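You operate a simulated robot arm through the tools that you are given. There is no shell and no other tool. Be economical: measure what you need, move in short steps, check, and stop when the job is done.

Carry out the task below with a simulated robot arm. There is one attempt and no reset: what you move stays moved.

## Task
Light the large lamp from the long board with the dial at 3, then stand it in the low crate.
Fine: in the round socket; push the brass bar in before switching on, switch off before drawing it back; no higher number, and leave the dial there; never lift hot glass.

The check looks at the end state, three seconds after you hand in, the way a careful person would. Anything else that was tipped, shoved, dropped, spilled or broken makes it a failure.

## Robot
A 6-joint arm with a two-finger parallel gripper, fixed in place. Base frame: the origin is at the foot of the arm, x ahead of it, y to its left, z up; the work surface is at about z = 0.806. Readings come in m, degrees, newtons and seconds.
With the tool pointing down near the work surface it reaches from about 0.26 to 0.68 m from the base axis. Its first joint turns from -66.0 to 66.0 degrees. Payload 2.9 kg.
The tool frame sits at the grasp point between the pads (the TCP): z along the fingers, y along the line on which they close. The tips reach 0.03 m beyond it. Largest opening 0.11 m; finger width 0.02, thickness 0.01; the body of the gripper, 0.048 by 0.112 m, starts 0.055 m behind the TCP.
Orientation is told as [roll, pitch, yaw] about the base's x, y, z axes, in that order, counted from this pose: with the fingers straight down and closing along the base's y, the tool's x points along the base's -x, its y along +y and its z along -z.

## Interface
- The arm moves only by the tool apply_moves. Its argument "targets" is a list of rows, each a list of 7 numbers: the turn, a rotation vector about the tool's x, y, z in degrees, then the shift along the tool's x, y, z in m, then the finger opening in m, from 0 to 0.11. In form: [[wx, wy, wz, x, y, z, gripper], ...]. A call has 1 to 20 rows; each row is the pose to reach, as a shift and turn from the pose commanded when the call began, along the tool's axes at that moment. Rows are played at 5 a second. More than 0.05 m and 8.6 degrees between two rows, or a gripper value outside its range, and nothing of the call is played. Where a pose cannot be reached the arm comes as near as it can. A force on the tool above 50 N (or 10 N above the force at the start of the call, whichever is more), or a blocked arm, ends the call early, and 0.2 s more pass. Each finger travels about 0.108 m/s and halts on what it meets, pressing with about 43 N; the grip force reading is that of the motor and also rises with nothing between the fingers. The clock runs only during rows and for 0.2 s after the last one: add rows that repeat a pose to give the fingers time. It gives the time, the measured TCP pose, the force on the tool (base axes), the opening and the grip force at its end, in the units of the frame above (readings bear some noise), with the torque about the TCP (base axes, N m) and any sound that the robot's microphone picked up.
- Cameras (640 x 400 px; columns grow to the right, rows downward): "scene" is fixed at [0.0695, 0.4224, 1.4031]; the picture's right is [-0.84, -0.54, 0.00], its down [-0.22, 0.33, -0.92] and it looks along [0.50, -0.77, -0.40] (base axes); focal length 339 px, centre (320, 200). "wrist" rides on the gripper at [0.072, 0.017, -0.103] in the tool frame; the picture's right is [-0.23, 0.97, 0.00], its down [-0.76, -0.18, -0.62] and it looks along [-0.61, -0.14, 0.78] (tool axes); focal length 222 px, centre (320, 200). There is no depth. A picture from a camera that has moved, and an enlarged one, comes with that camera's place and axes in the base frame and with its lens.
- snapshot(camera): a new picture of that camera. The clock stands still meanwhile.
- inspect(camera, box): a new picture of the part [left, top, right, bottom] of that camera's present view, enlarged. The clock stands still meanwhile.
- sign_off(): hands the job in; it is judged then, once.

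Work in short steps. Places have to be worked out from the pictures, the camera data and where the tool is seen: move nearer, look again, correct. Check each grasp and each placing, and mend what went wrong. You have 120 turns and 76 pictures in all, those below and enlarged ones among them. Open the gripper and draw the arm clear of the work before you hand the job in, unless the task says otherwise; then end with one line.

The tools are called after "Request:" by a JSON object that holds its "op" and its "data". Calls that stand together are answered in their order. apply_moves: Moves the arm, as the interface text tells. Its arguments: {"type":"object","properties":{"targets":{"type":"array","items":{"type":"array","items":{"type":"number"}}}},"required":["targets"]} The other tools are called the same way: snapshot (camera) takes a picture; inspect (camera, box) takes an enlarged picture of a part of a camera's view; sign_off () hands the job in.

At the start:

```text
time: 0.0
ee_pos: [0.472, -0.1558, 1.181]
tool_rot: [0.0, 0.0, 0.0]
wrist_force: [-0.7, 0.9, 0.3]
torque: [0.0, 0.01, -0.01]
grip_width: 0.1101
grip_force: 0.0
```

scene: 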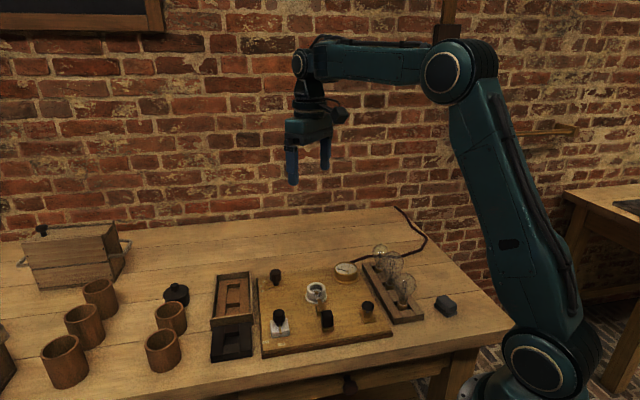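
wrist: 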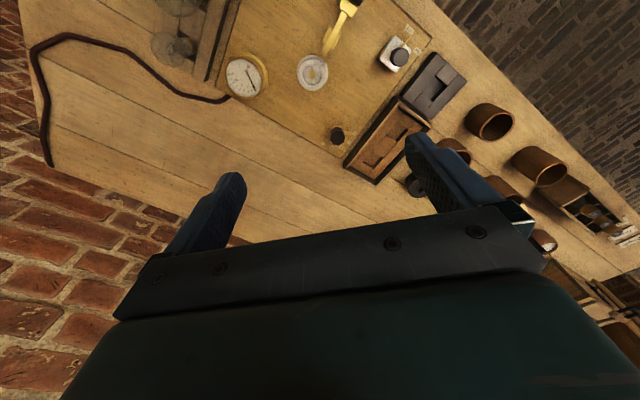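

The first pictures show a wooden board with a socket, a dial, knobs, a rack of bulbs and some crates. I'll enlarge the main areas before moving.

Request:
{"op": "inspect", "data": {"camera": "scene", "box": [240, 230, 400, 360]}}

Request:
{"op": "inspect", "data": {"camera": "scene", "box": [330, 230, 470, 330]}}

Request:
{"op": "inspect", "data": {"camera": "scene", "box": [140, 250, 300, 370]}}

Request:
{"op": "inspect", "data": {"camera": "wrist", "box": [140, 0, 480, 200]}}

```text
3.08 times, centred on (320, 295) of scene
camera zoom: at [0.0695, 0.4224, 1.4031], right [-0.84, -0.54, 0.0], down [-0.22, 0.33, -0.92], along [0.5, -0.77, -0.4], focal length 1044 px, centre (320, -92)
```

zoom: 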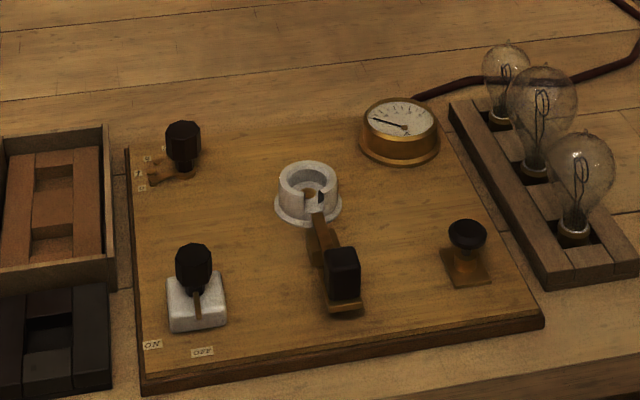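

```text
4.00 times, centred on (400, 280) of scene
camera zoom: at [0.0695, 0.4224, 1.4031], right [-0.84, -0.54, 0.0], down [-0.22, 0.33, -0.92], along [0.5, -0.77, -0.4], focal length 1357 px, centre (0, -120)
```

zoom: 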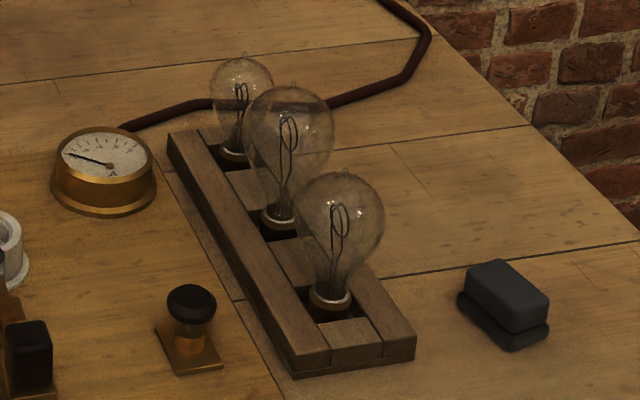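

```text
3.33 times, centred on (220, 310) of scene
camera zoom: at [0.0695, 0.4224, 1.4031], right [-0.84, -0.54, 0.0], down [-0.22, 0.33, -0.92], along [0.5, -0.77, -0.4], focal length 1130 px, centre (653, -167)
```

zoom: 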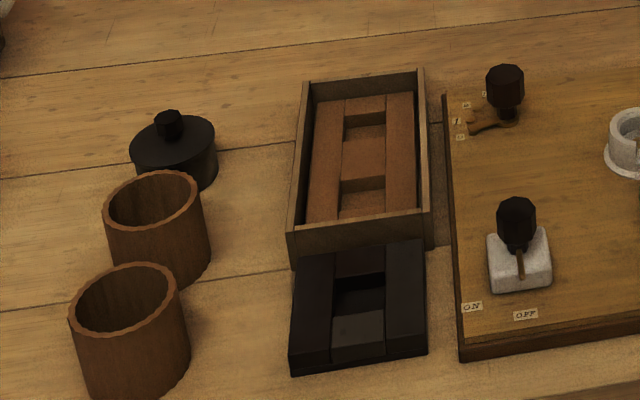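

```text
1.88 times, centred on (310, 100) of wrist
camera zoom: at [0.4005, -0.1389, 1.2844], right [0.23, 0.97, 0.0], down [0.76, -0.18, 0.62], along [0.61, -0.14, -0.78], focal length 418 px, centre (339, 388)
```

zoom: 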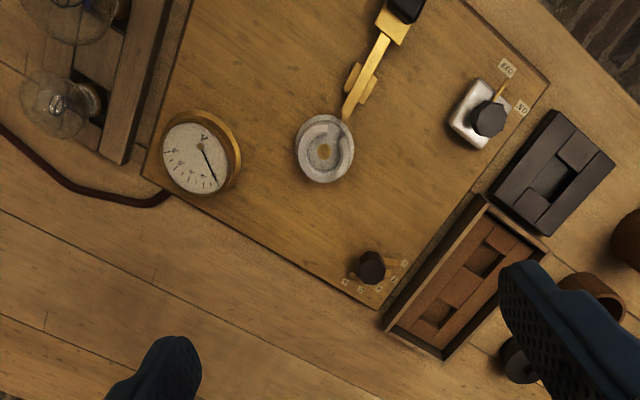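

Socket is at about (0.462,-0.165), the dial near (0.584,-0.146) and the bulbs around (0.26..0.37,-0.25..-0.36). I'll go back towards the lamp rack with yaw -45 to see the lamps closely.

Request:
{"op": "apply_moves", "data": {"targets": [[0, 0, 7.5, 0.028, -0.011, 0.01, 0.11], [0, 0, 15, 0.057, -0.021, 0.02, 0.11], [0, 0, 22.5, 0.086, -0.032, 0.03, 0.11], [0, 0, 30, 0.115, -0.043, 0.04, 0.11], [0, 0, 37.5, 0.143, -0.053, 0.05, 0.11], [0, 0, 45, 0.172, -0.064, 0.06, 0.11], [0, 0, 45, 0.172, -0.064, 0.06, 0.11]]}}

Request:
{"op": "snapshot", "data": {"camera": "wrist"}}

Request:
{"op": "inspect", "data": {"camera": "scene", "box": [0, 210, 220, 400]}}

```text
time: 1.6
ee_pos: [0.2991, -0.2214, 1.1213]
tool_rot: [0.0, 0.0, -45.1]
wrist_force: [0.6, 0.1, 0.0]
torque: [-0.01, 0.0, -0.03]
grip_width: 0.1102
grip_force: 0.1
```

```text
69 pictures are left
camera wrist: at [0.2617, -0.1571, 1.2239], right [0.85, 0.53, 0.0], down [0.41, -0.66, 0.62], along [0.33, -0.53, -0.78], focal length 222 px, centre (320, 200)
```

wrist: 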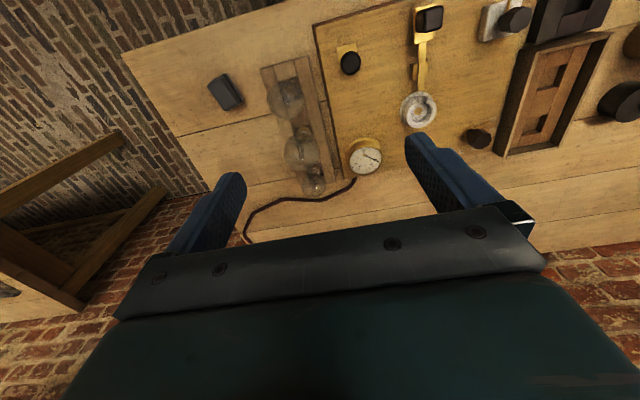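

```text
2.11 times, centred on (110, 305) of scene
camera zoom: at [0.0695, 0.4224, 1.4031], right [-0.84, -0.54, 0.0], down [-0.22, 0.33, -0.92], along [0.5, -0.77, -0.4], focal length 714 px, centre (762, -21)
```

zoom: 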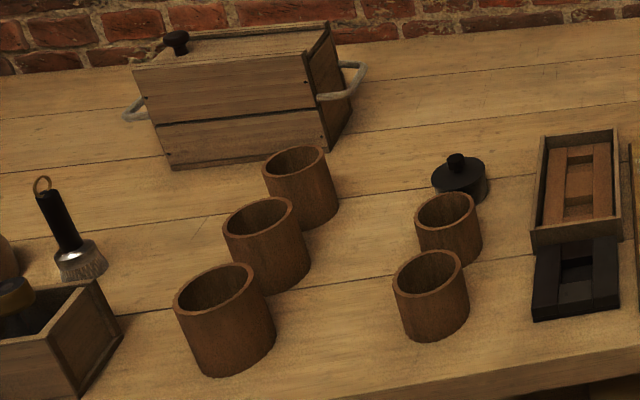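

The row of lamps is clear. The reachable low walled box beside the dial board is the low crate, since the other one lies out of reach. I'll enlarge the lamps and the board.

Request:
{"op": "inspect", "data": {"camera": "wrist", "box": [230, 50, 390, 200]}}

Request:
{"op": "inspect", "data": {"camera": "wrist", "box": [390, 0, 640, 160]}}

```text
2.67 times, centred on (310, 125) of wrist
camera zoom: at [0.2617, -0.1571, 1.2239], right [0.85, 0.53, 0.0], down [0.41, -0.66, 0.62], along [0.33, -0.53, -0.78], focal length 592 px, centre (347, 400)
```

zoom: 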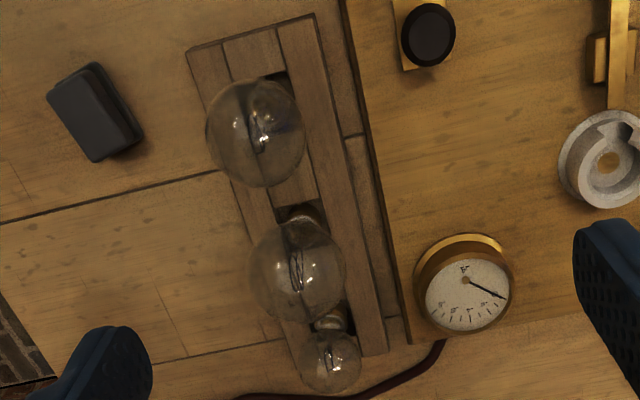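

```text
2.50 times, centred on (515, 80) of wrist
camera zoom: at [0.2617, -0.1571, 1.2239], right [0.85, 0.53, 0.0], down [0.41, -0.66, 0.62], along [0.33, -0.53, -0.78], focal length 555 px, centre (-168, 500)
```

zoom: 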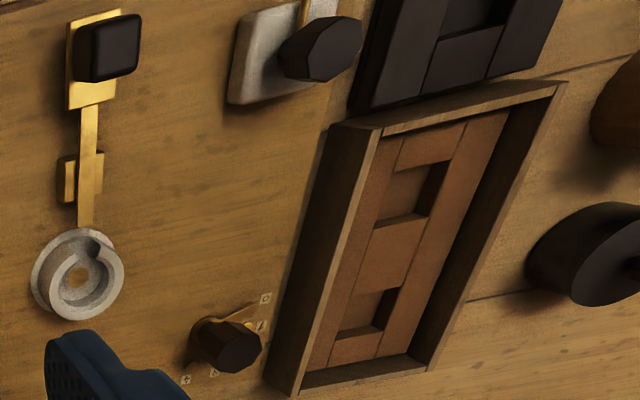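

Triangulating the globes gives front (0.266,-0.266), 56 mm across; middle (0.323,-0.318,0.888), 60 mm; far one about 42 mm. So the middle lamp is the large one. I move above it.

Request:
{"op": "apply_moves", "data": {"targets": [[0, 0, 0, -0.03, -0.017, 0.04, 0.11], [0, 0, 0, -0.057, -0.034, 0.08, 0.11], [0, 0, 0, -0.0853, -0.0513, 0.121, 0.11], [0, 0, 0, -0.0853, -0.0513, 0.121, 0.11]]}}

Request:
{"op": "snapshot", "data": {"camera": "wrist"}}

Request:
{"op": "inspect", "data": {"camera": "scene", "box": [330, 190, 490, 330]}}

```text
refused: row 1 steps farther than a row can; nothing moved
```

```text
65 pictures are left
camera wrist: at [0.2617, -0.1571, 1.2239], right [0.85, 0.53, 0.0], down [0.41, -0.66, 0.62], along [0.33, -0.53, -0.78], focal length 222 px, centre (320, 200)
```

wrist: 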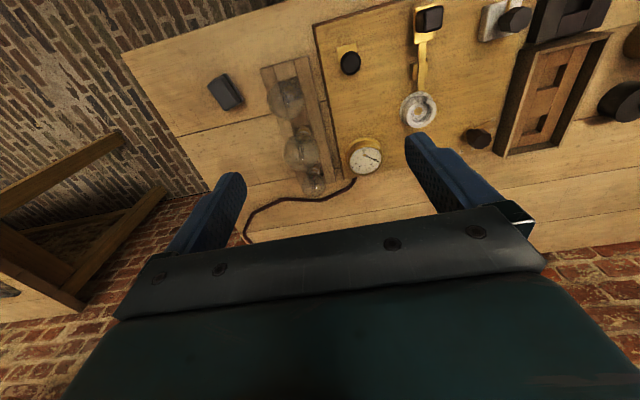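

```text
2.86 times, centred on (410, 260) of scene
camera zoom: at [0.0695, 0.4224, 1.4031], right [-0.84, -0.54, 0.0], down [-0.22, 0.33, -0.92], along [0.5, -0.77, -0.4], focal length 969 px, centre (63, 29)
```

zoom: 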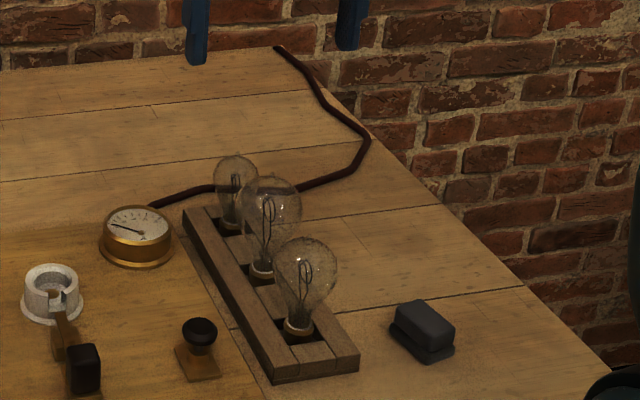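

The step was too large (the limit is the norm of all three shifts), so I repeat the move in smaller rows. Nothing else has changed.

Request:
{"op": "apply_moves", "data": {"targets": [[0, 0, 0, -0.021, -0.013, 0.03, 0.11], [0, 0, 0, -0.042, -0.026, 0.06, 0.11], [0, 0, 0, -0.063, -0.039, 0.09, 0.11], [0, 0, 0, -0.0853, -0.0513, 0.121, 0.11], [0, 0, 0, -0.0853, -0.0513, 0.121, 0.11]]}}

Request:
{"op": "snapshot", "data": {"camera": "wrist"}}

Request:
{"op": "inspect", "data": {"camera": "scene", "box": [330, 190, 490, 330]}}

```text
time: 2.8
ee_pos: [0.321, -0.316, 0.9992]
tool_rot: [0.0, 0.0, -44.9]
wrist_force: [-0.3, 0.6, 0.7]
torque: [0.03, -0.02, -0.05]
grip_width: 0.1103
grip_force: 0.0
```

```text
63 pictures are left
camera wrist: at [0.284, -0.2519, 1.1035], right [0.85, 0.53, 0.0], down [0.41, -0.66, 0.62], along [0.33, -0.53, -0.78], focal length 222 px, centre (320, 200)
```

wrist: 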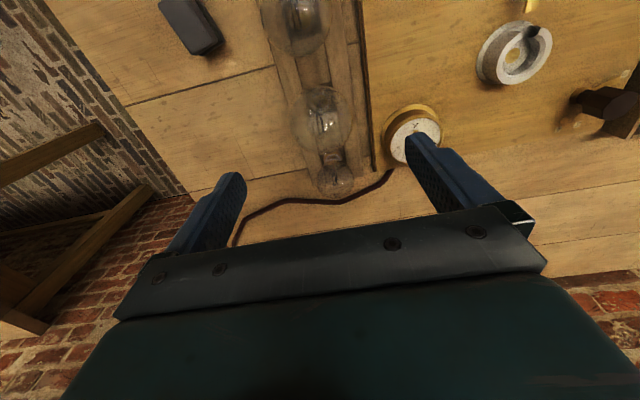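

```text
2.86 times, centred on (410, 260) of scene
camera zoom: at [0.0695, 0.4224, 1.4031], right [-0.84, -0.54, 0.0], down [-0.22, 0.33, -0.92], along [0.5, -0.77, -0.4], focal length 969 px, centre (63, 29)
```

zoom: 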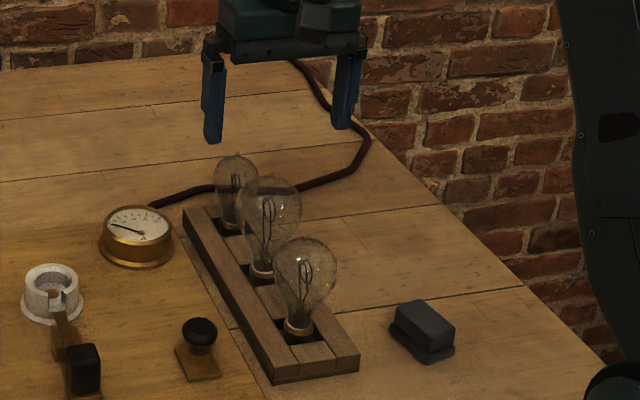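

The tool axis projects onto the large globe's centre (322,123 seen, 320,122 expected). I descend to z 0.885 with the fingers straddling it.

Request:
{"op": "apply_moves", "data": {"targets": [[0, 0, 0, 0, 0, 0.03, 0.11], [0, 0, 0, 0, 0, 0.06, 0.11], [0, 0, 0, 0, 0, 0.09, 0.11], [0, 0, 0, 0, 0, 0.114, 0.11], [0, 0, 0, 0, 0, 0.114, 0.11]]}}

Request:
{"op": "inspect", "data": {"camera": "scene", "box": [350, 220, 450, 320]}}

```text
time: 4.0
ee_pos: [0.3225, -0.3155, 0.8856]
tool_rot: [0.0, 0.0, -44.9]
wrist_force: [-0.2, 0.1, 1.0]
torque: [-0.02, 0.0, 0.01]
grip_width: 0.1101
grip_force: 0.0
```

```text
4.00 times, centred on (400, 270) of scene
camera zoom: at [0.0695, 0.4224, 1.4031], right [-0.84, -0.54, 0.0], down [-0.22, 0.33, -0.92], along [0.5, -0.77, -0.4], focal length 1357 px, centre (0, -80)
```

zoom: 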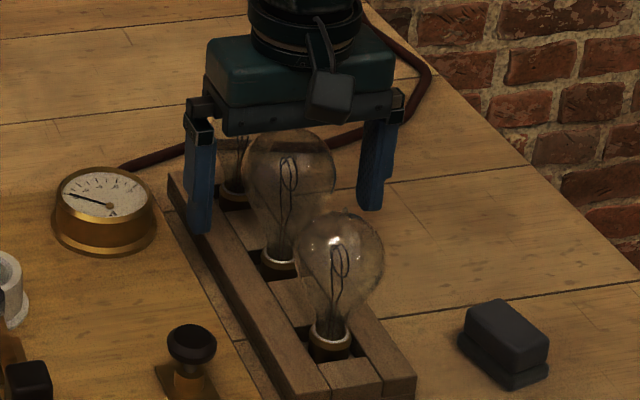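

The fingers straddle the large globe. I close gently onto it.

Request:
{"op": "apply_moves", "data": {"targets": [[0, 0, 0, 0, 0, 0, 0.09], [0, 0, 0, 0, 0, 0, 0.07], [0, 0, 0, 0, 0, 0, 0.062], [0, 0, 0, 0, 0, 0, 0.054], [0, 0, 0, 0, 0, 0, 0.052], [0, 0, 0, 0, 0, 0, 0.052]]}}

```text
time: 5.4
ee_pos: [0.3219, -0.3155, 0.8856]
tool_rot: [0.1, -0.1, -45.0]
wrist_force: [-0.2, -0.1, 1.2]
torque: [0.0, -0.02, 0.0]
grip_width: 0.0589
grip_force: 30.0
```

The fingers stopped at 58.9 mm with 30 N, which matches the large globe. I lift straight up and check.

Request:
{"op": "apply_moves", "data": {"targets": [[0, 0, 0, 0, 0, -0.015, 0.052], [0, 0, 0, 0, 0, -0.035, 0.052], [0, 0, 0, 0, 0, -0.065, 0.052], [0, 0, 0, 0, 0, -0.1, 0.052], [0, 0, 0, 0, 0, -0.13, 0.052], [0, 0, 0, 0, 0, -0.13, 0.052]]}}

Request:
{"op": "inspect", "data": {"camera": "scene", "box": [340, 170, 460, 320]}}

Request:
{"op": "snapshot", "data": {"camera": "wrist"}}

```text
time: 6.8
ee_pos: [0.3244, -0.3172, 1.0166]
tool_rot: [0.0, 0.0, -45.0]
wrist_force: [0.2, -0.2, -0.2]
torque: [-0.02, 0.03, -0.01]
grip_width: 0.0589
grip_force: 29.7
```

```text
2.67 times, centred on (400, 245) of scene
camera zoom: at [0.0695, 0.4224, 1.4031], right [-0.84, -0.54, 0.0], down [-0.22, 0.33, -0.92], along [0.5, -0.77, -0.4], focal length 904 px, centre (107, 80)
```

zoom: 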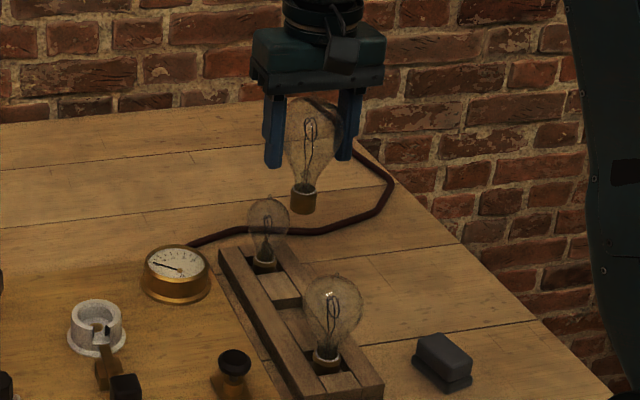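

```text
59 pictures are left
camera wrist: at [0.2851, -0.2532, 1.1201], right [0.85, 0.53, 0.0], down [0.41, -0.66, 0.62], along [0.33, -0.53, -0.78], focal length 222 px, centre (320, 200)
```

wrist: 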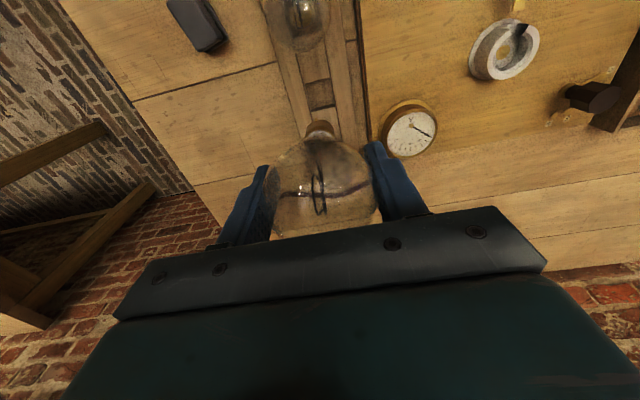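

The lamp hangs upright and its cap bottom is about 74 mm below the TCP. I carry it over the socket at this height and then measure.

Request:
{"op": "apply_moves", "data": {"targets": [[0, 0, 0, 0.002, 0.035, 0, 0.052], [0, 0, 0, 0.004, 0.075, 0, 0.052], [0, 0, 0, 0.006, 0.115, 0, 0.052], [0, 0, 0, 0.008, 0.155, 0, 0.052], [0, 0, 0, 0.009, 0.185, 0, 0.052], [0, 0, 0, 0.0096, 0.2056, 0, 0.052], [0, 0, 0, 0.0096, 0.2056, 0, 0.052]]}}

Request:
{"op": "inspect", "data": {"camera": "wrist", "box": [220, 20, 420, 220]}}

Request:
{"op": "inspect", "data": {"camera": "scene", "box": [260, 200, 380, 320]}}

```text
time: 8.4
ee_pos: [0.4623, -0.1654, 1.0143]
tool_rot: [0.0, 0.1, -45.1]
wrist_force: [-0.2, -0.2, 0.2]
torque: [-0.01, 0.01, 0.0]
grip_width: 0.0585
grip_force: 29.6
```

```text
2.00 times, centred on (320, 120) of wrist
camera zoom: at [0.4238, -0.1015, 1.1177], right [0.85, 0.53, 0.0], down [0.41, -0.66, 0.62], along [0.33, -0.53, -0.78], focal length 444 px, centre (320, 360)
```

zoom: 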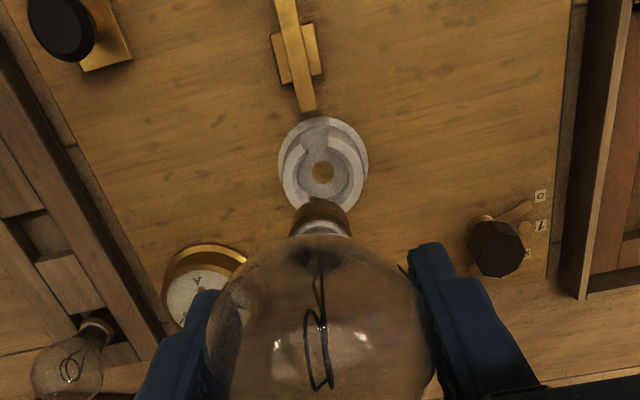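

```text
3.33 times, centred on (320, 260) of scene
camera zoom: at [0.0695, 0.4224, 1.4031], right [-0.84, -0.54, 0.0], down [-0.22, 0.33, -0.92], along [0.5, -0.77, -0.4], focal length 1130 px, centre (320, 0)
```

zoom: 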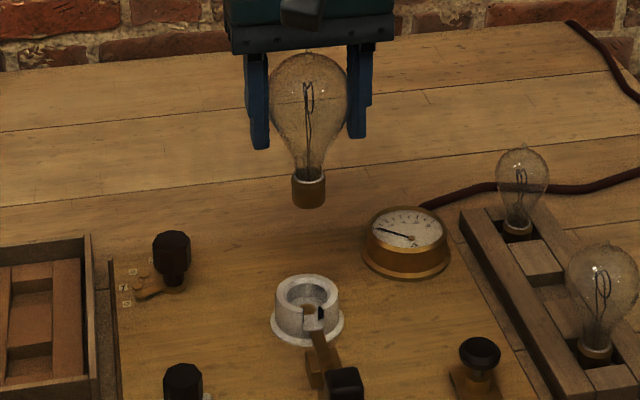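

Sideways, the lamp and socket line up in both views (column 308 for both in scene, 322 against 323 in wrist). Only the fore-aft offset is uncertain, so I lower to about 2 cm above the rim and re-measure.

Request:
{"op": "apply_moves", "data": {"targets": [[0, 0, 0, 0, 0, 0.025, 0.052], [0, 0, 0, 0, 0, 0.05, 0.052], [0, 0, 0, 0, 0, 0.06, 0.052], [0, 0, 0, 0, 0, 0.06, 0.052]]}}

Request:
{"op": "inspect", "data": {"camera": "wrist", "box": [260, 40, 380, 160]}}

Request:
{"op": "inspect", "data": {"camera": "scene", "box": [285, 235, 355, 305]}}

```text
time: 9.4
ee_pos: [0.4618, -0.1638, 0.9563]
tool_rot: [0.0, 0.0, -45.1]
wrist_force: [-0.3, 0.0, -0.3]
torque: [0.01, 0.0, 0.03]
grip_width: 0.0588
grip_force: 30.2
```

```text
3.33 times, centred on (320, 100) of wrist
camera zoom: at [0.4231, -0.1009, 1.0593], right [0.85, 0.53, 0.0], down [0.41, -0.66, 0.62], along [0.33, -0.53, -0.78], focal length 740 px, centre (320, 533)
```

zoom: 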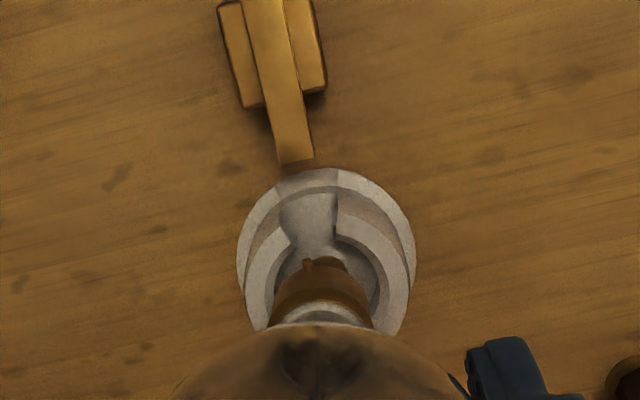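

```text
5.71 times, centred on (320, 270) of scene
camera zoom: at [0.0695, 0.4224, 1.4031], right [-0.84, -0.54, 0.0], down [-0.22, 0.33, -0.92], along [0.5, -0.77, -0.4], focal length 1938 px, centre (320, -200)
```

zoom: 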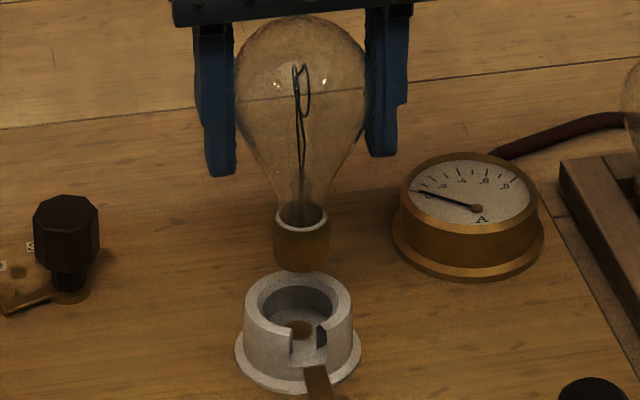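

The hole is about 36 mm wide and the cap about 24 mm. From the flange edge, the socket centre is about 5 mm further forward (tool −x), and sideways is fine. I correct that and lower to just above the rim.

Request:
{"op": "apply_moves", "data": {"targets": [[0, 0, 0, -0.005, 0.0003, 0, 0.052], [0, 0, 0, -0.005, 0.0003, 0.013, 0.052], [0, 0, 0, -0.005, 0.0003, 0.022, 0.052], [0, 0, 0, -0.005, 0.0003, 0.022, 0.052]]}}

Request:
{"op": "inspect", "data": {"camera": "wrist", "box": [260, 20, 380, 140]}}

Request:
{"op": "inspect", "data": {"camera": "scene", "box": [285, 235, 355, 305]}}

```text
time: 10.4
ee_pos: [0.4662, -0.1694, 0.9337]
tool_rot: [0.0, 0.1, -45.0]
wrist_force: [0.1, -0.2, -1.1]
torque: [-0.01, 0.0, -0.03]
grip_width: 0.059
grip_force: 29.6
```

```text
3.33 times, centred on (320, 80) of wrist
camera zoom: at [0.4276, -0.1046, 1.0367], right [0.85, 0.53, 0.0], down [0.41, -0.66, 0.62], along [0.33, -0.53, -0.78], focal length 740 px, centre (320, 600)
```

zoom: 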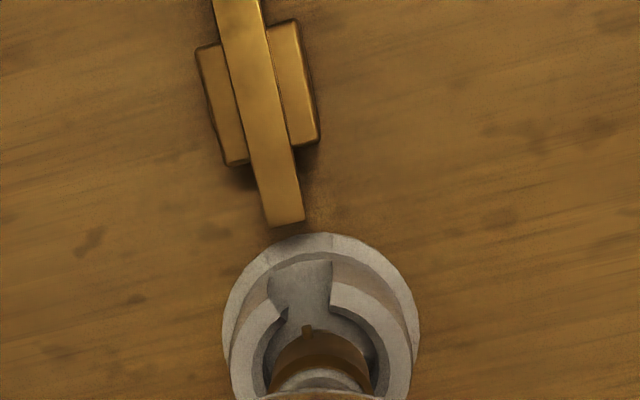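

```text
5.71 times, centred on (320, 270) of scene
camera zoom: at [0.0695, 0.4224, 1.4031], right [-0.84, -0.54, 0.0], down [-0.22, 0.33, -0.92], along [0.5, -0.77, -0.4], focal length 1938 px, centre (320, -200)
```

zoom: 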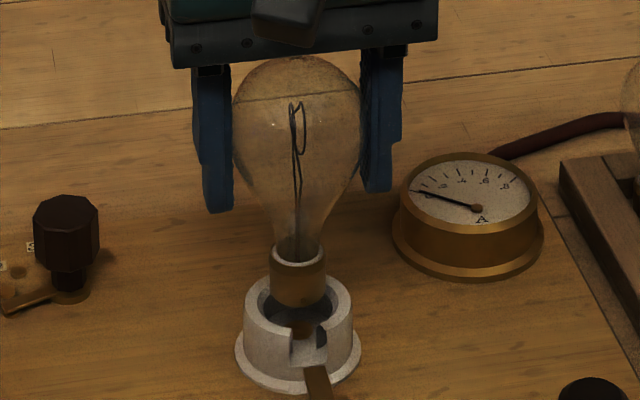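

The cap now sits centred over the hole in both views. I lower slowly and watch the force.

Request:
{"op": "apply_moves", "data": {"targets": [[0, 0, 0, 0, 0, 0.005, 0.052], [0, 0, 0, 0, 0, 0.01, 0.052], [0, 0, 0, 0, 0, 0.014, 0.052], [0, 0, 0, 0, 0, 0.014, 0.052]]}}

Request:
{"op": "inspect", "data": {"camera": "scene", "box": [285, 235, 355, 305]}}

```text
time: 11.4
ee_pos: [0.4658, -0.1684, 0.9197]
tool_rot: [0.0, 0.0, -45.0]
wrist_force: [0.5, 0.1, -0.8]
torque: [0.0, 0.0, -0.03]
grip_width: 0.0586
grip_force: 29.9
```

```text
5.71 times, centred on (320, 270) of scene
camera zoom: at [0.0695, 0.4224, 1.4031], right [-0.84, -0.54, 0.0], down [-0.22, 0.33, -0.92], along [0.5, -0.77, -0.4], focal length 1938 px, centre (320, -200)
```

zoom: 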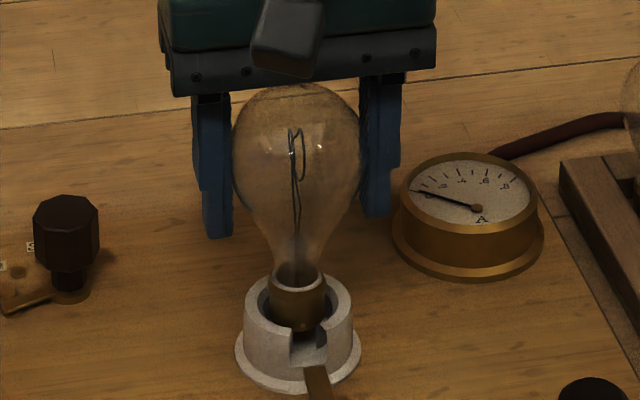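

The lamp has entered the cup without contact yet. I keep lowering in 2 mm steps.

Request:
{"op": "apply_moves", "data": {"targets": [[0, 0, 0, 0, 0, 0.002, 0.052], [0, 0, 0, 0, 0, 0.004, 0.052], [0, 0, 0, 0, 0, 0.004, 0.052]]}}

Request:
{"op": "apply_moves", "data": {"targets": [[0, 0, 0, 0, 0, 0.002, 0.052], [0, 0, 0, 0, 0, 0.003, 0.052], [0, 0, 0, 0, 0, 0.003, 0.052]]}}

```text
time: 12.2
ee_pos: [0.4655, -0.1688, 0.916]
tool_rot: [0.1, 0.1, -45.0]
wrist_force: [0.8, 0.2, -0.9]
torque: [0.04, 0.0, 0.02]
grip_width: 0.0585
grip_force: 29.9
```

```text
time: 13.0
ee_pos: [0.4661, -0.1679, 0.9139]
tool_rot: [-0.1, 0.0, -45.0]
wrist_force: [1.4, 1.0, -0.3]
torque: [0.01, 0.02, 0.02]
grip_width: 0.0587
grip_force: 29.2
```

No contact yet, so I keep lowering.

Request:
{"op": "apply_moves", "data": {"targets": [[0, 0, 0, 0, 0, 0.0015, 0.052], [0, 0, 0, 0, 0, 0.003, 0.052], [0, 0, 0, 0, 0, 0.003, 0.052]]}}

Request:
{"op": "inspect", "data": {"camera": "scene", "box": [285, 235, 355, 305]}}

```text
time: 13.8
ee_pos: [0.4664, -0.1678, 0.9113]
tool_rot: [0.0, -0.1, -45.0]
wrist_force: [-1.2, -1.5, -0.3]
torque: [-0.01, -0.01, 0.01]
grip_width: 0.0589
grip_force: 29.8
```

```text
5.71 times, centred on (320, 270) of scene
camera zoom: at [0.0695, 0.4224, 1.4031], right [-0.84, -0.54, 0.0], down [-0.22, 0.33, -0.92], along [0.5, -0.77, -0.4], focal length 1938 px, centre (320, -200)
```

zoom: 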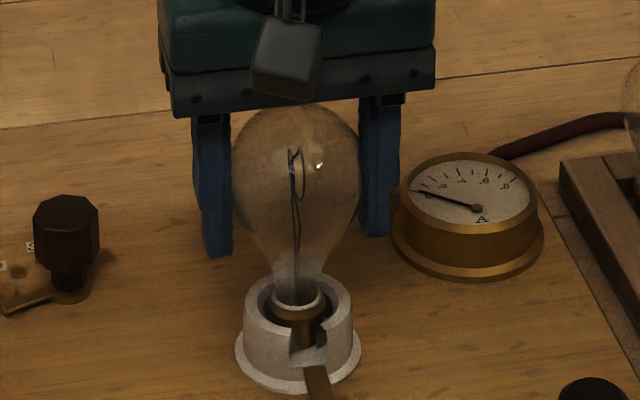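

Still no load, so I lower further with small steps.

Request:
{"op": "apply_moves", "data": {"targets": [[0, 0, 0, 0, 0, 0.0015, 0.052], [0, 0, 0, 0, 0, 0.003, 0.052], [0, 0, 0, 0, 0, 0.003, 0.052]]}}

Request:
{"op": "apply_moves", "data": {"targets": [[0, 0, 0, 0, 0, 0.001, 0.052], [0, 0, 0, 0, 0, 0.002, 0.052], [0, 0, 0, 0, 0, 0.002, 0.052]]}}

Request:
{"op": "inspect", "data": {"camera": "scene", "box": [285, 235, 355, 305]}}

```text
time: 14.6
ee_pos: [0.4668, -0.168, 0.91]
tool_rot: [0.2, -0.2, -44.9]
wrist_force: [-2.3, 1.5, 19.2]
torque: [0.12, 0.09, 0.02]
grip_width: 0.0585
grip_force: 30.1
```

```text
time: 15.4
ee_pos: [0.4669, -0.1679, 0.9053]
tool_rot: [0.0, 0.0, -45.0]
wrist_force: [0.6, -1.2, 19.3]
torque: [-0.07, -0.05, 0.0]
grip_width: 0.0587
grip_force: 29.6
```

```text
5.71 times, centred on (320, 270) of scene
camera zoom: at [0.0692, 0.4225, 1.4031], right [-0.84, -0.54, 0.0], down [-0.22, 0.33, -0.92], along [0.5, -0.77, -0.4], focal length 1938 px, centre (320, -200)
```

zoom: 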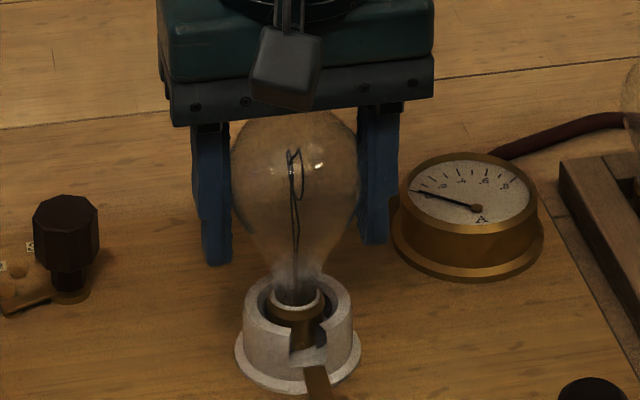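

The cap bottomed out with a 19 N push at TCP z≈0.908 and is seated. I open the fingers and check that it stands.

Request:
{"op": "apply_moves", "data": {"targets": [[0, 0, 0, 0, 0, 0, 0.06], [0, 0, 0, 0, 0, 0, 0.068], [0, 0, 0, 0, 0, 0, 0.08], [0, 0, 0, 0, 0, 0, 0.1], [0, 0, 0, 0, 0, 0, 0.11], [0, 0, 0, 0, 0, 0, 0.11]]}}

Request:
{"op": "inspect", "data": {"camera": "scene", "box": [285, 235, 355, 305]}}

```text
time: 16.8
ee_pos: [0.4665, -0.1687, 0.9056]
tool_rot: [-0.1, -0.1, -45.0]
wrist_force: [-0.3, -0.1, 0.2]
torque: [0.0, -0.02, -0.02]
grip_width: 0.1104
grip_force: 0.1
```

```text
5.71 times, centred on (320, 270) of scene
camera zoom: at [0.0695, 0.4224, 1.4031], right [-0.84, -0.54, 0.0], down [-0.22, 0.33, -0.92], along [0.5, -0.77, -0.4], focal length 1938 px, centre (320, -200)
```

zoom: 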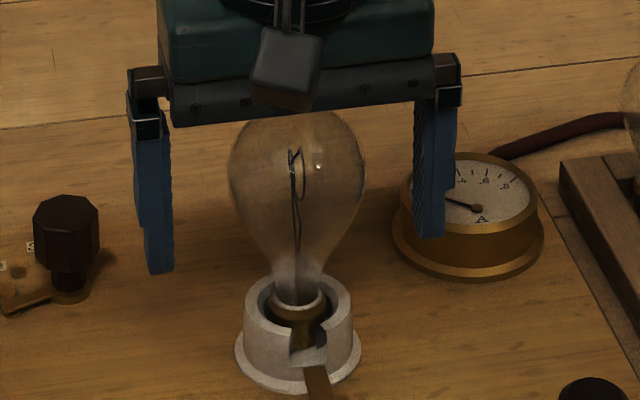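

The lamp stands upright in the socket. I rise clear and move to look at the dial.

Request:
{"op": "apply_moves", "data": {"targets": [[0, 0, 0, 0, 0, -0.03, 0.11], [0, 0, 0, 0, 0, -0.075, 0.11], [0, 0, 0, 0, 0, -0.12, 0.11], [0, 0, 0, -0.001, 0.035, -0.125, 0.11], [0, 0, 0, -0.002, 0.07, -0.125, 0.11], [0, 0, 0, -0.0034, 0.1, -0.125, 0.11], [0, 0, 0, -0.0034, 0.1, -0.125, 0.11]]}}

Request:
{"op": "snapshot", "data": {"camera": "wrist"}}

Request:
{"op": "inspect", "data": {"camera": "wrist", "box": [280, 90, 400, 190]}}

```text
time: 18.4
ee_pos: [0.541, -0.0992, 1.0299]
tool_rot: [0.0, -0.1, -44.8]
wrist_force: [-0.7, 0.4, -0.8]
torque: [0.0, 0.02, 0.02]
grip_width: 0.1101
grip_force: 0.1
```

```text
48 pictures are left
camera wrist: at [0.5023, -0.0353, 1.1326], right [0.85, 0.53, 0.0], down [0.41, -0.66, 0.62], along [0.33, -0.53, -0.78], focal length 222 px, centre (320, 200)
```

wrist: 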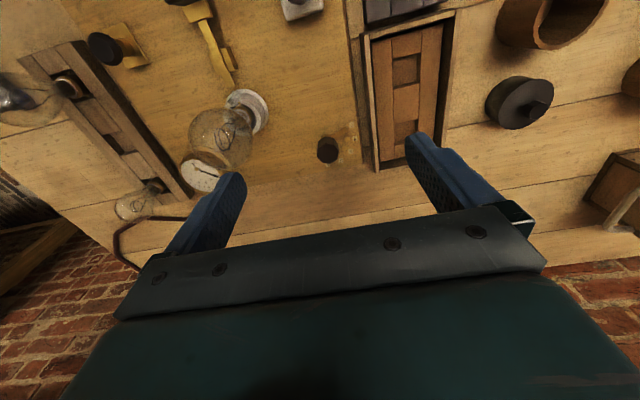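

```text
4.00 times, centred on (340, 140) of wrist
camera zoom: at [0.5023, -0.0353, 1.1326], right [0.85, 0.53, 0.0], down [0.41, -0.66, 0.62], along [0.33, -0.53, -0.78], focal length 888 px, centre (240, 440)
```

zoom: 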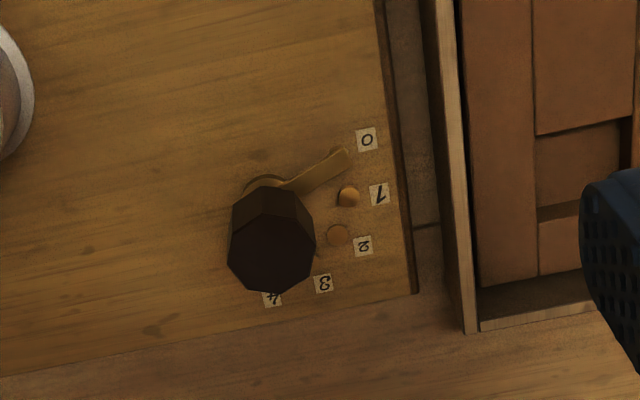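

The dial points at 0. Labels 1–4 run clockwise seen from above in about 30° steps, so 3 is 90° clockwise. The pivot is at about (0.581,-0.143) and the knob top at z≈0.867. I go over it with yaw 0 and look again.

Request:
{"op": "apply_moves", "data": {"targets": [[0, 0, -7.5, -0.01, 0, 0.01, 0.08], [0, 0, -15, -0.02, -0.001, 0.02, 0.08], [0, 0, -22.5, -0.03, -0.001, 0.03, 0.07], [0, 0, -30, -0.04, -0.002, 0.045, 0.06], [0, 0, -37.5, -0.05, -0.002, 0.06, 0.06], [0, 0, -45, -0.0593, -0.0027, 0.07, 0.06], [0, 0, -45, -0.0593, -0.0027, 0.07, 0.06]]}}

Request:
{"op": "inspect", "data": {"camera": "wrist", "box": [250, 70, 390, 190]}}

Request:
{"op": "inspect", "data": {"camera": "scene", "box": [230, 220, 350, 340]}}

```text
time: 20.0
ee_pos: [0.5799, -0.1425, 0.9597]
tool_rot: [0.0, 0.0, 0.1]
wrist_force: [-0.7, -0.3, 0.6]
torque: [-0.01, 0.01, -0.03]
grip_width: 0.0603
grip_force: 0.1
```

```text
3.33 times, centred on (320, 130) of wrist
camera zoom: at [0.5085, -0.1254, 1.0635], right [0.23, 0.97, 0.0], down [0.76, -0.18, 0.62], along [0.61, -0.14, -0.78], focal length 740 px, centre (320, 433)
```

zoom: 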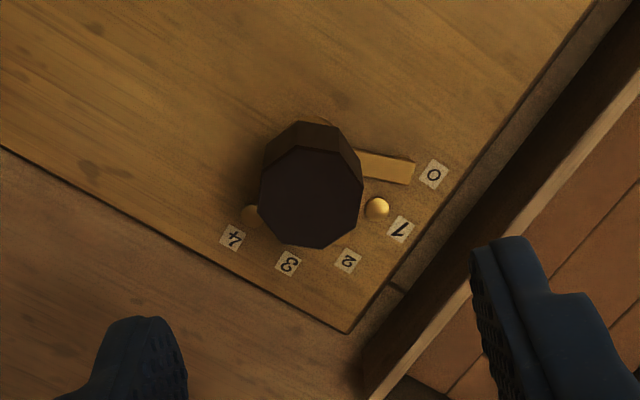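

```text
3.33 times, centred on (290, 280) of scene
camera zoom: at [0.0695, 0.4224, 1.4031], right [-0.84, -0.54, 0.0], down [-0.22, 0.33, -0.92], along [0.5, -0.77, -0.4], focal length 1130 px, centre (420, -67)
```

zoom: 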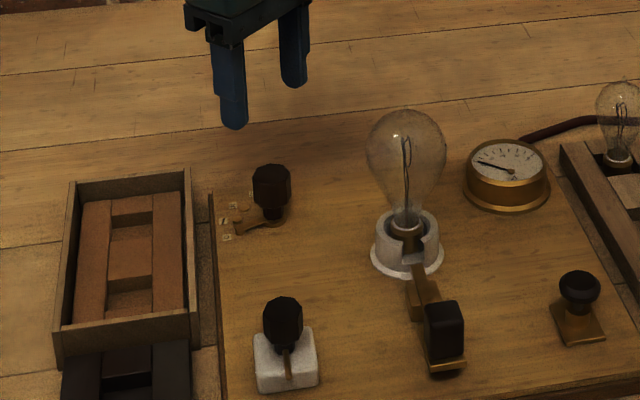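

The knob is an octagon with flats normal to the pointer (azimuth about 65°), offset about 2.7 mm in −y from my axis. I turn to yaw +20 to meet the flats, then descend so the tips stay above the pointer arm.

Request:
{"op": "apply_moves", "data": {"targets": [[0, 0, -7, 0.0006, -0.0026, 0.01, 0.06], [0, 0, -14, 0.0006, -0.0026, 0.02, 0.06], [0, 0, -20, 0.0006, -0.0026, 0.035, 0.06], [0, 0, -20, 0.0006, -0.0026, 0.06, 0.06], [0, 0, -20, 0.0006, -0.0026, 0.082, 0.06], [0, 0, -20, 0.0006, -0.0026, 0.082, 0.06]]}}

Request:
{"op": "inspect", "data": {"camera": "wrist", "box": [220, 60, 420, 220]}}

Request:
{"op": "inspect", "data": {"camera": "scene", "box": [240, 230, 320, 310]}}

```text
time: 21.4
ee_pos: [0.5781, -0.1452, 0.8783]
tool_rot: [0.0, -0.1, 20.0]
wrist_force: [0.1, -0.1, 0.4]
torque: [-0.01, -0.01, 0.0]
grip_width: 0.0602
grip_force: 0.1
```

```text
2.50 times, centred on (320, 140) of wrist
camera zoom: at [0.5057, -0.1531, 0.9812], right [-0.12, 0.99, 0.0], down [0.78, 0.09, 0.62], along [0.62, 0.07, -0.78], focal length 555 px, centre (320, 350)
```

zoom: 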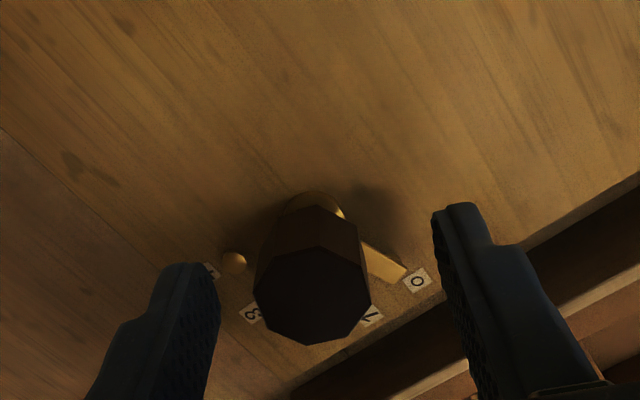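

```text
5.00 times, centred on (280, 270) of scene
camera zoom: at [0.0695, 0.4224, 1.4031], right [-0.84, -0.54, 0.0], down [-0.22, 0.33, -0.92], along [0.5, -0.77, -0.4], focal length 1696 px, centre (520, -150)
```

zoom: 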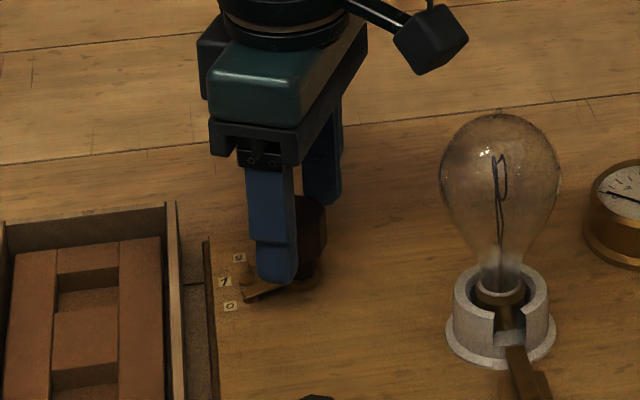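

The knob sits about 2 mm to the −y side of the tool axis. I shift by that and close on it.

Request:
{"op": "apply_moves", "data": {"targets": [[0, 0, 0, 0, -0.002, 0, 0.05], [0, 0, 0, 0, -0.002, 0, 0.038], [0, 0, 0, 0, -0.002, 0, 0.03], [0, 0, 0, 0, -0.002, 0, 0.024], [0, 0, 0, 0, -0.002, 0, 0.022], [0, 0, 0, 0, -0.002, 0, 0.022]]}}

Request:
{"op": "inspect", "data": {"camera": "wrist", "box": [220, 60, 420, 220]}}

```text
time: 22.8
ee_pos: [0.5788, -0.1479, 0.8788]
tool_rot: [0.0, 0.0, 19.9]
wrist_force: [2.7, -6.0, -2.5]
torque: [0.25, -0.11, -0.02]
grip_width: 0.0292
grip_force: 45.2
```

```text
2.50 times, centred on (320, 140) of wrist
camera zoom: at [0.5061, -0.1556, 0.9815], right [-0.12, 0.99, 0.0], down [0.78, 0.09, 0.62], along [0.62, 0.07, -0.78], focal length 555 px, centre (320, 350)
```

zoom: 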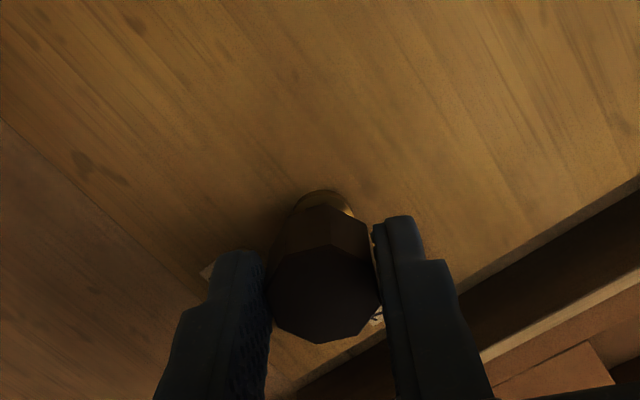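

The grip is good at 29 mm. I turn the first 40° clockwise and watch the torque.

Request:
{"op": "apply_moves", "data": {"targets": [[0, 0, 4, 0, -0.0005, 0, 0.022], [0, 0, 10, 0, -0.0005, 0, 0.022], [0, 0, 17, 0, -0.0005, 0, 0.022], [0, 0, 24, 0, -0.0005, 0, 0.022], [0, 0, 32, 0, -0.0005, 0, 0.022], [0, 0, 40, 0, -0.0005, 0, 0.022], [0, 0, 40, 0, -0.0005, 0, 0.022]]}}

Request:
{"op": "inspect", "data": {"camera": "scene", "box": [240, 230, 320, 310]}}

```text
time: 24.4
ee_pos: [0.5789, -0.1455, 0.8781]
tool_rot: [0.1, 0.3, -19.8]
wrist_force: [-11.5, 27.6, 15.0]
torque: [0.48, 0.82, 0.08]
grip_width: 0.0294
grip_force: 44.8
```

```text
5.00 times, centred on (280, 270) of scene
camera zoom: at [0.0689, 0.4232, 1.4029], right [-0.84, -0.54, 0.0], down [-0.22, 0.33, -0.92], along [0.5, -0.77, -0.4], focal length 1696 px, centre (520, -150)
```

zoom: 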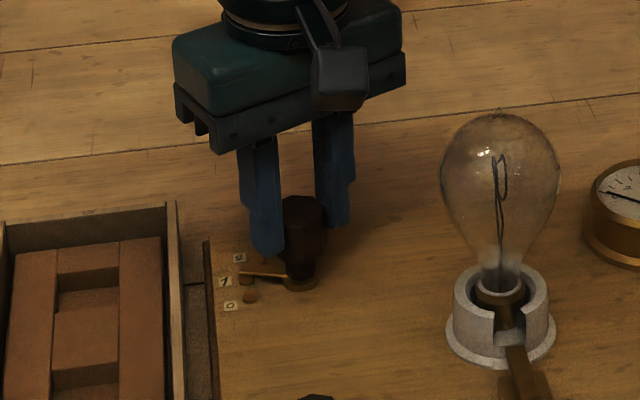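

The pointer followed and now lies between 1 and 2, but there is a 30 N side force because the axis is slightly off. I shift about 2.7 mm to relieve it before turning more.

Request:
{"op": "apply_moves", "data": {"targets": [[0, 0, 0, 0.0009, 0.001, 0, 0.022], [0, 0, 0, 0.0018, 0.002, 0, 0.022], [0, 0, 0, 0.0018, 0.002, 0, 0.022]]}}

```text
time: 25.2
ee_pos: [0.5792, -0.1447, 0.8783]
tool_rot: [0.0, 0.0, -20.1]
wrist_force: [-3.2, 14.6, 8.7]
torque: [0.49, 1.02, 0.05]
grip_width: 0.0296
grip_force: 45.2
```

The force has halved. I relieve a little more and turn 20° further.

Request:
{"op": "apply_moves", "data": {"targets": [[0, 0, 0, 0.0005, 0.0016, -0.0005, 0.022], [0, 0, 6, 0.0005, 0.0016, -0.0005, 0.022], [0, 0, 13, 0.0005, 0.0016, -0.0005, 0.022], [0, 0, 20, 0.0005, 0.0016, -0.0005, 0.022], [0, 0, 20, 0.0005, 0.0016, -0.0005, 0.022]]}}

Request:
{"op": "inspect", "data": {"camera": "scene", "box": [240, 230, 320, 310]}}

```text
time: 26.4
ee_pos: [0.5795, -0.1448, 0.879]
tool_rot: [0.0, -0.1, -40.1]
wrist_force: [6.9, 3.1, -8.9]
torque: [-0.67, -0.49, -0.01]
grip_width: 0.0293
grip_force: 44.9
```

```text
5.00 times, centred on (280, 270) of scene
camera zoom: at [0.0698, 0.4225, 1.4031], right [-0.84, -0.54, 0.0], down [-0.22, 0.33, -0.92], along [0.5, -0.77, -0.4], focal length 1696 px, centre (520, -150)
```

zoom: 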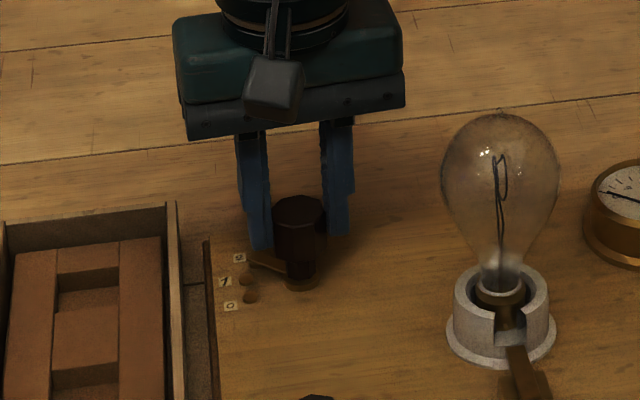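

The pointer is now at 2 with low forces. I turn another 26° and then check against 3.

Request:
{"op": "apply_moves", "data": {"targets": [[0, 0, 7, 0, 0, 0, 0.022], [0, 0, 14, 0, 0, 0, 0.022], [0, 0, 20, 0, 0, 0, 0.022], [0, 0, 26, 0, 0, 0, 0.022], [0, 0, 26, 0, 0, 0, 0.022]]}}

Request:
{"op": "inspect", "data": {"camera": "wrist", "box": [240, 60, 400, 180]}}

Request:
{"op": "inspect", "data": {"camera": "scene", "box": [250, 250, 300, 300]}}

```text
time: 27.6
ee_pos: [0.5807, -0.1433, 0.8789]
tool_rot: [0.2, -0.2, -65.9]
wrist_force: [28.1, 10.7, -15.2]
torque: [0.92, 0.09, 0.14]
grip_width: 0.0293
grip_force: 45.6
```

```text
3.33 times, centred on (320, 120) of wrist
camera zoom: at [0.5671, -0.0698, 0.9814], right [0.98, 0.19, 0.0], down [0.15, -0.77, 0.62], along [0.12, -0.61, -0.78], focal length 740 px, centre (320, 467)
```

zoom: 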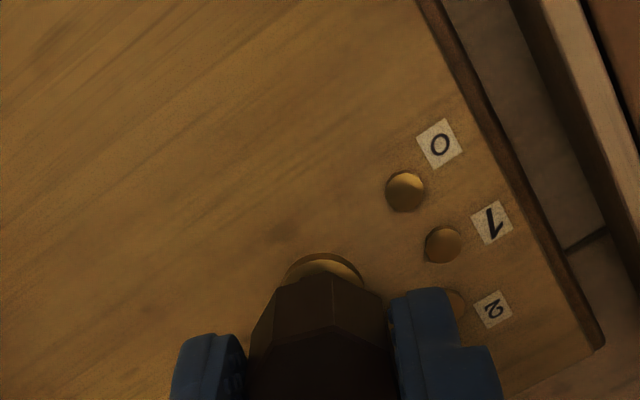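

```text
8.00 times, centred on (275, 275) of scene
camera zoom: at [0.0704, 0.4226, 1.403], right [-0.84, -0.54, 0.0], down [-0.22, 0.33, -0.92], along [0.5, -0.77, -0.4], focal length 2713 px, centre (680, -400)
```

zoom: 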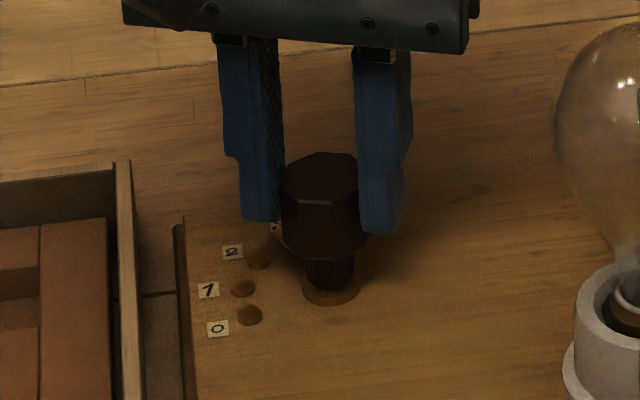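

I have turned 86° so far and the side force is up again. I release the knob, rise and look at the pointer.

Request:
{"op": "apply_moves", "data": {"targets": [[0, 0, 0, 0, 0, 0, 0.04], [0, 0, 0, 0, 0, 0, 0.06], [0, 0, 0, 0, 0, 0, 0.06], [0, 0, 0, 0, 0, -0.03, 0.06], [0, 0, 0, 0, 0, -0.07, 0.06], [0, 0, 0, 0, 0, -0.1, 0.06], [0, 0, 0, 0, 0, -0.1, 0.06]]}}

Request:
{"op": "inspect", "data": {"camera": "wrist", "box": [260, 80, 380, 180]}}

```text
time: 29.2
ee_pos: [0.5783, -0.1468, 0.98]
tool_rot: [0.0, 0.0, -66.0]
wrist_force: [-0.3, 0.0, 0.6]
torque: [0.01, -0.02, 0.01]
grip_width: 0.0599
grip_force: 0.0
```

```text
4.00 times, centred on (320, 130) of wrist
camera zoom: at [0.566, -0.0724, 1.0826], right [0.98, 0.19, 0.0], down [0.15, -0.77, 0.62], along [0.12, -0.61, -0.78], focal length 888 px, centre (320, 480)
```

zoom: 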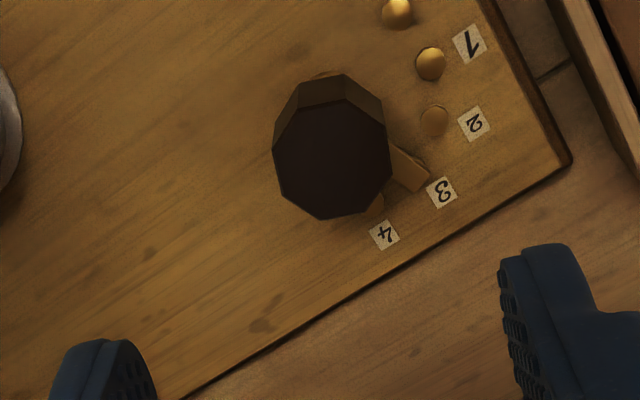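

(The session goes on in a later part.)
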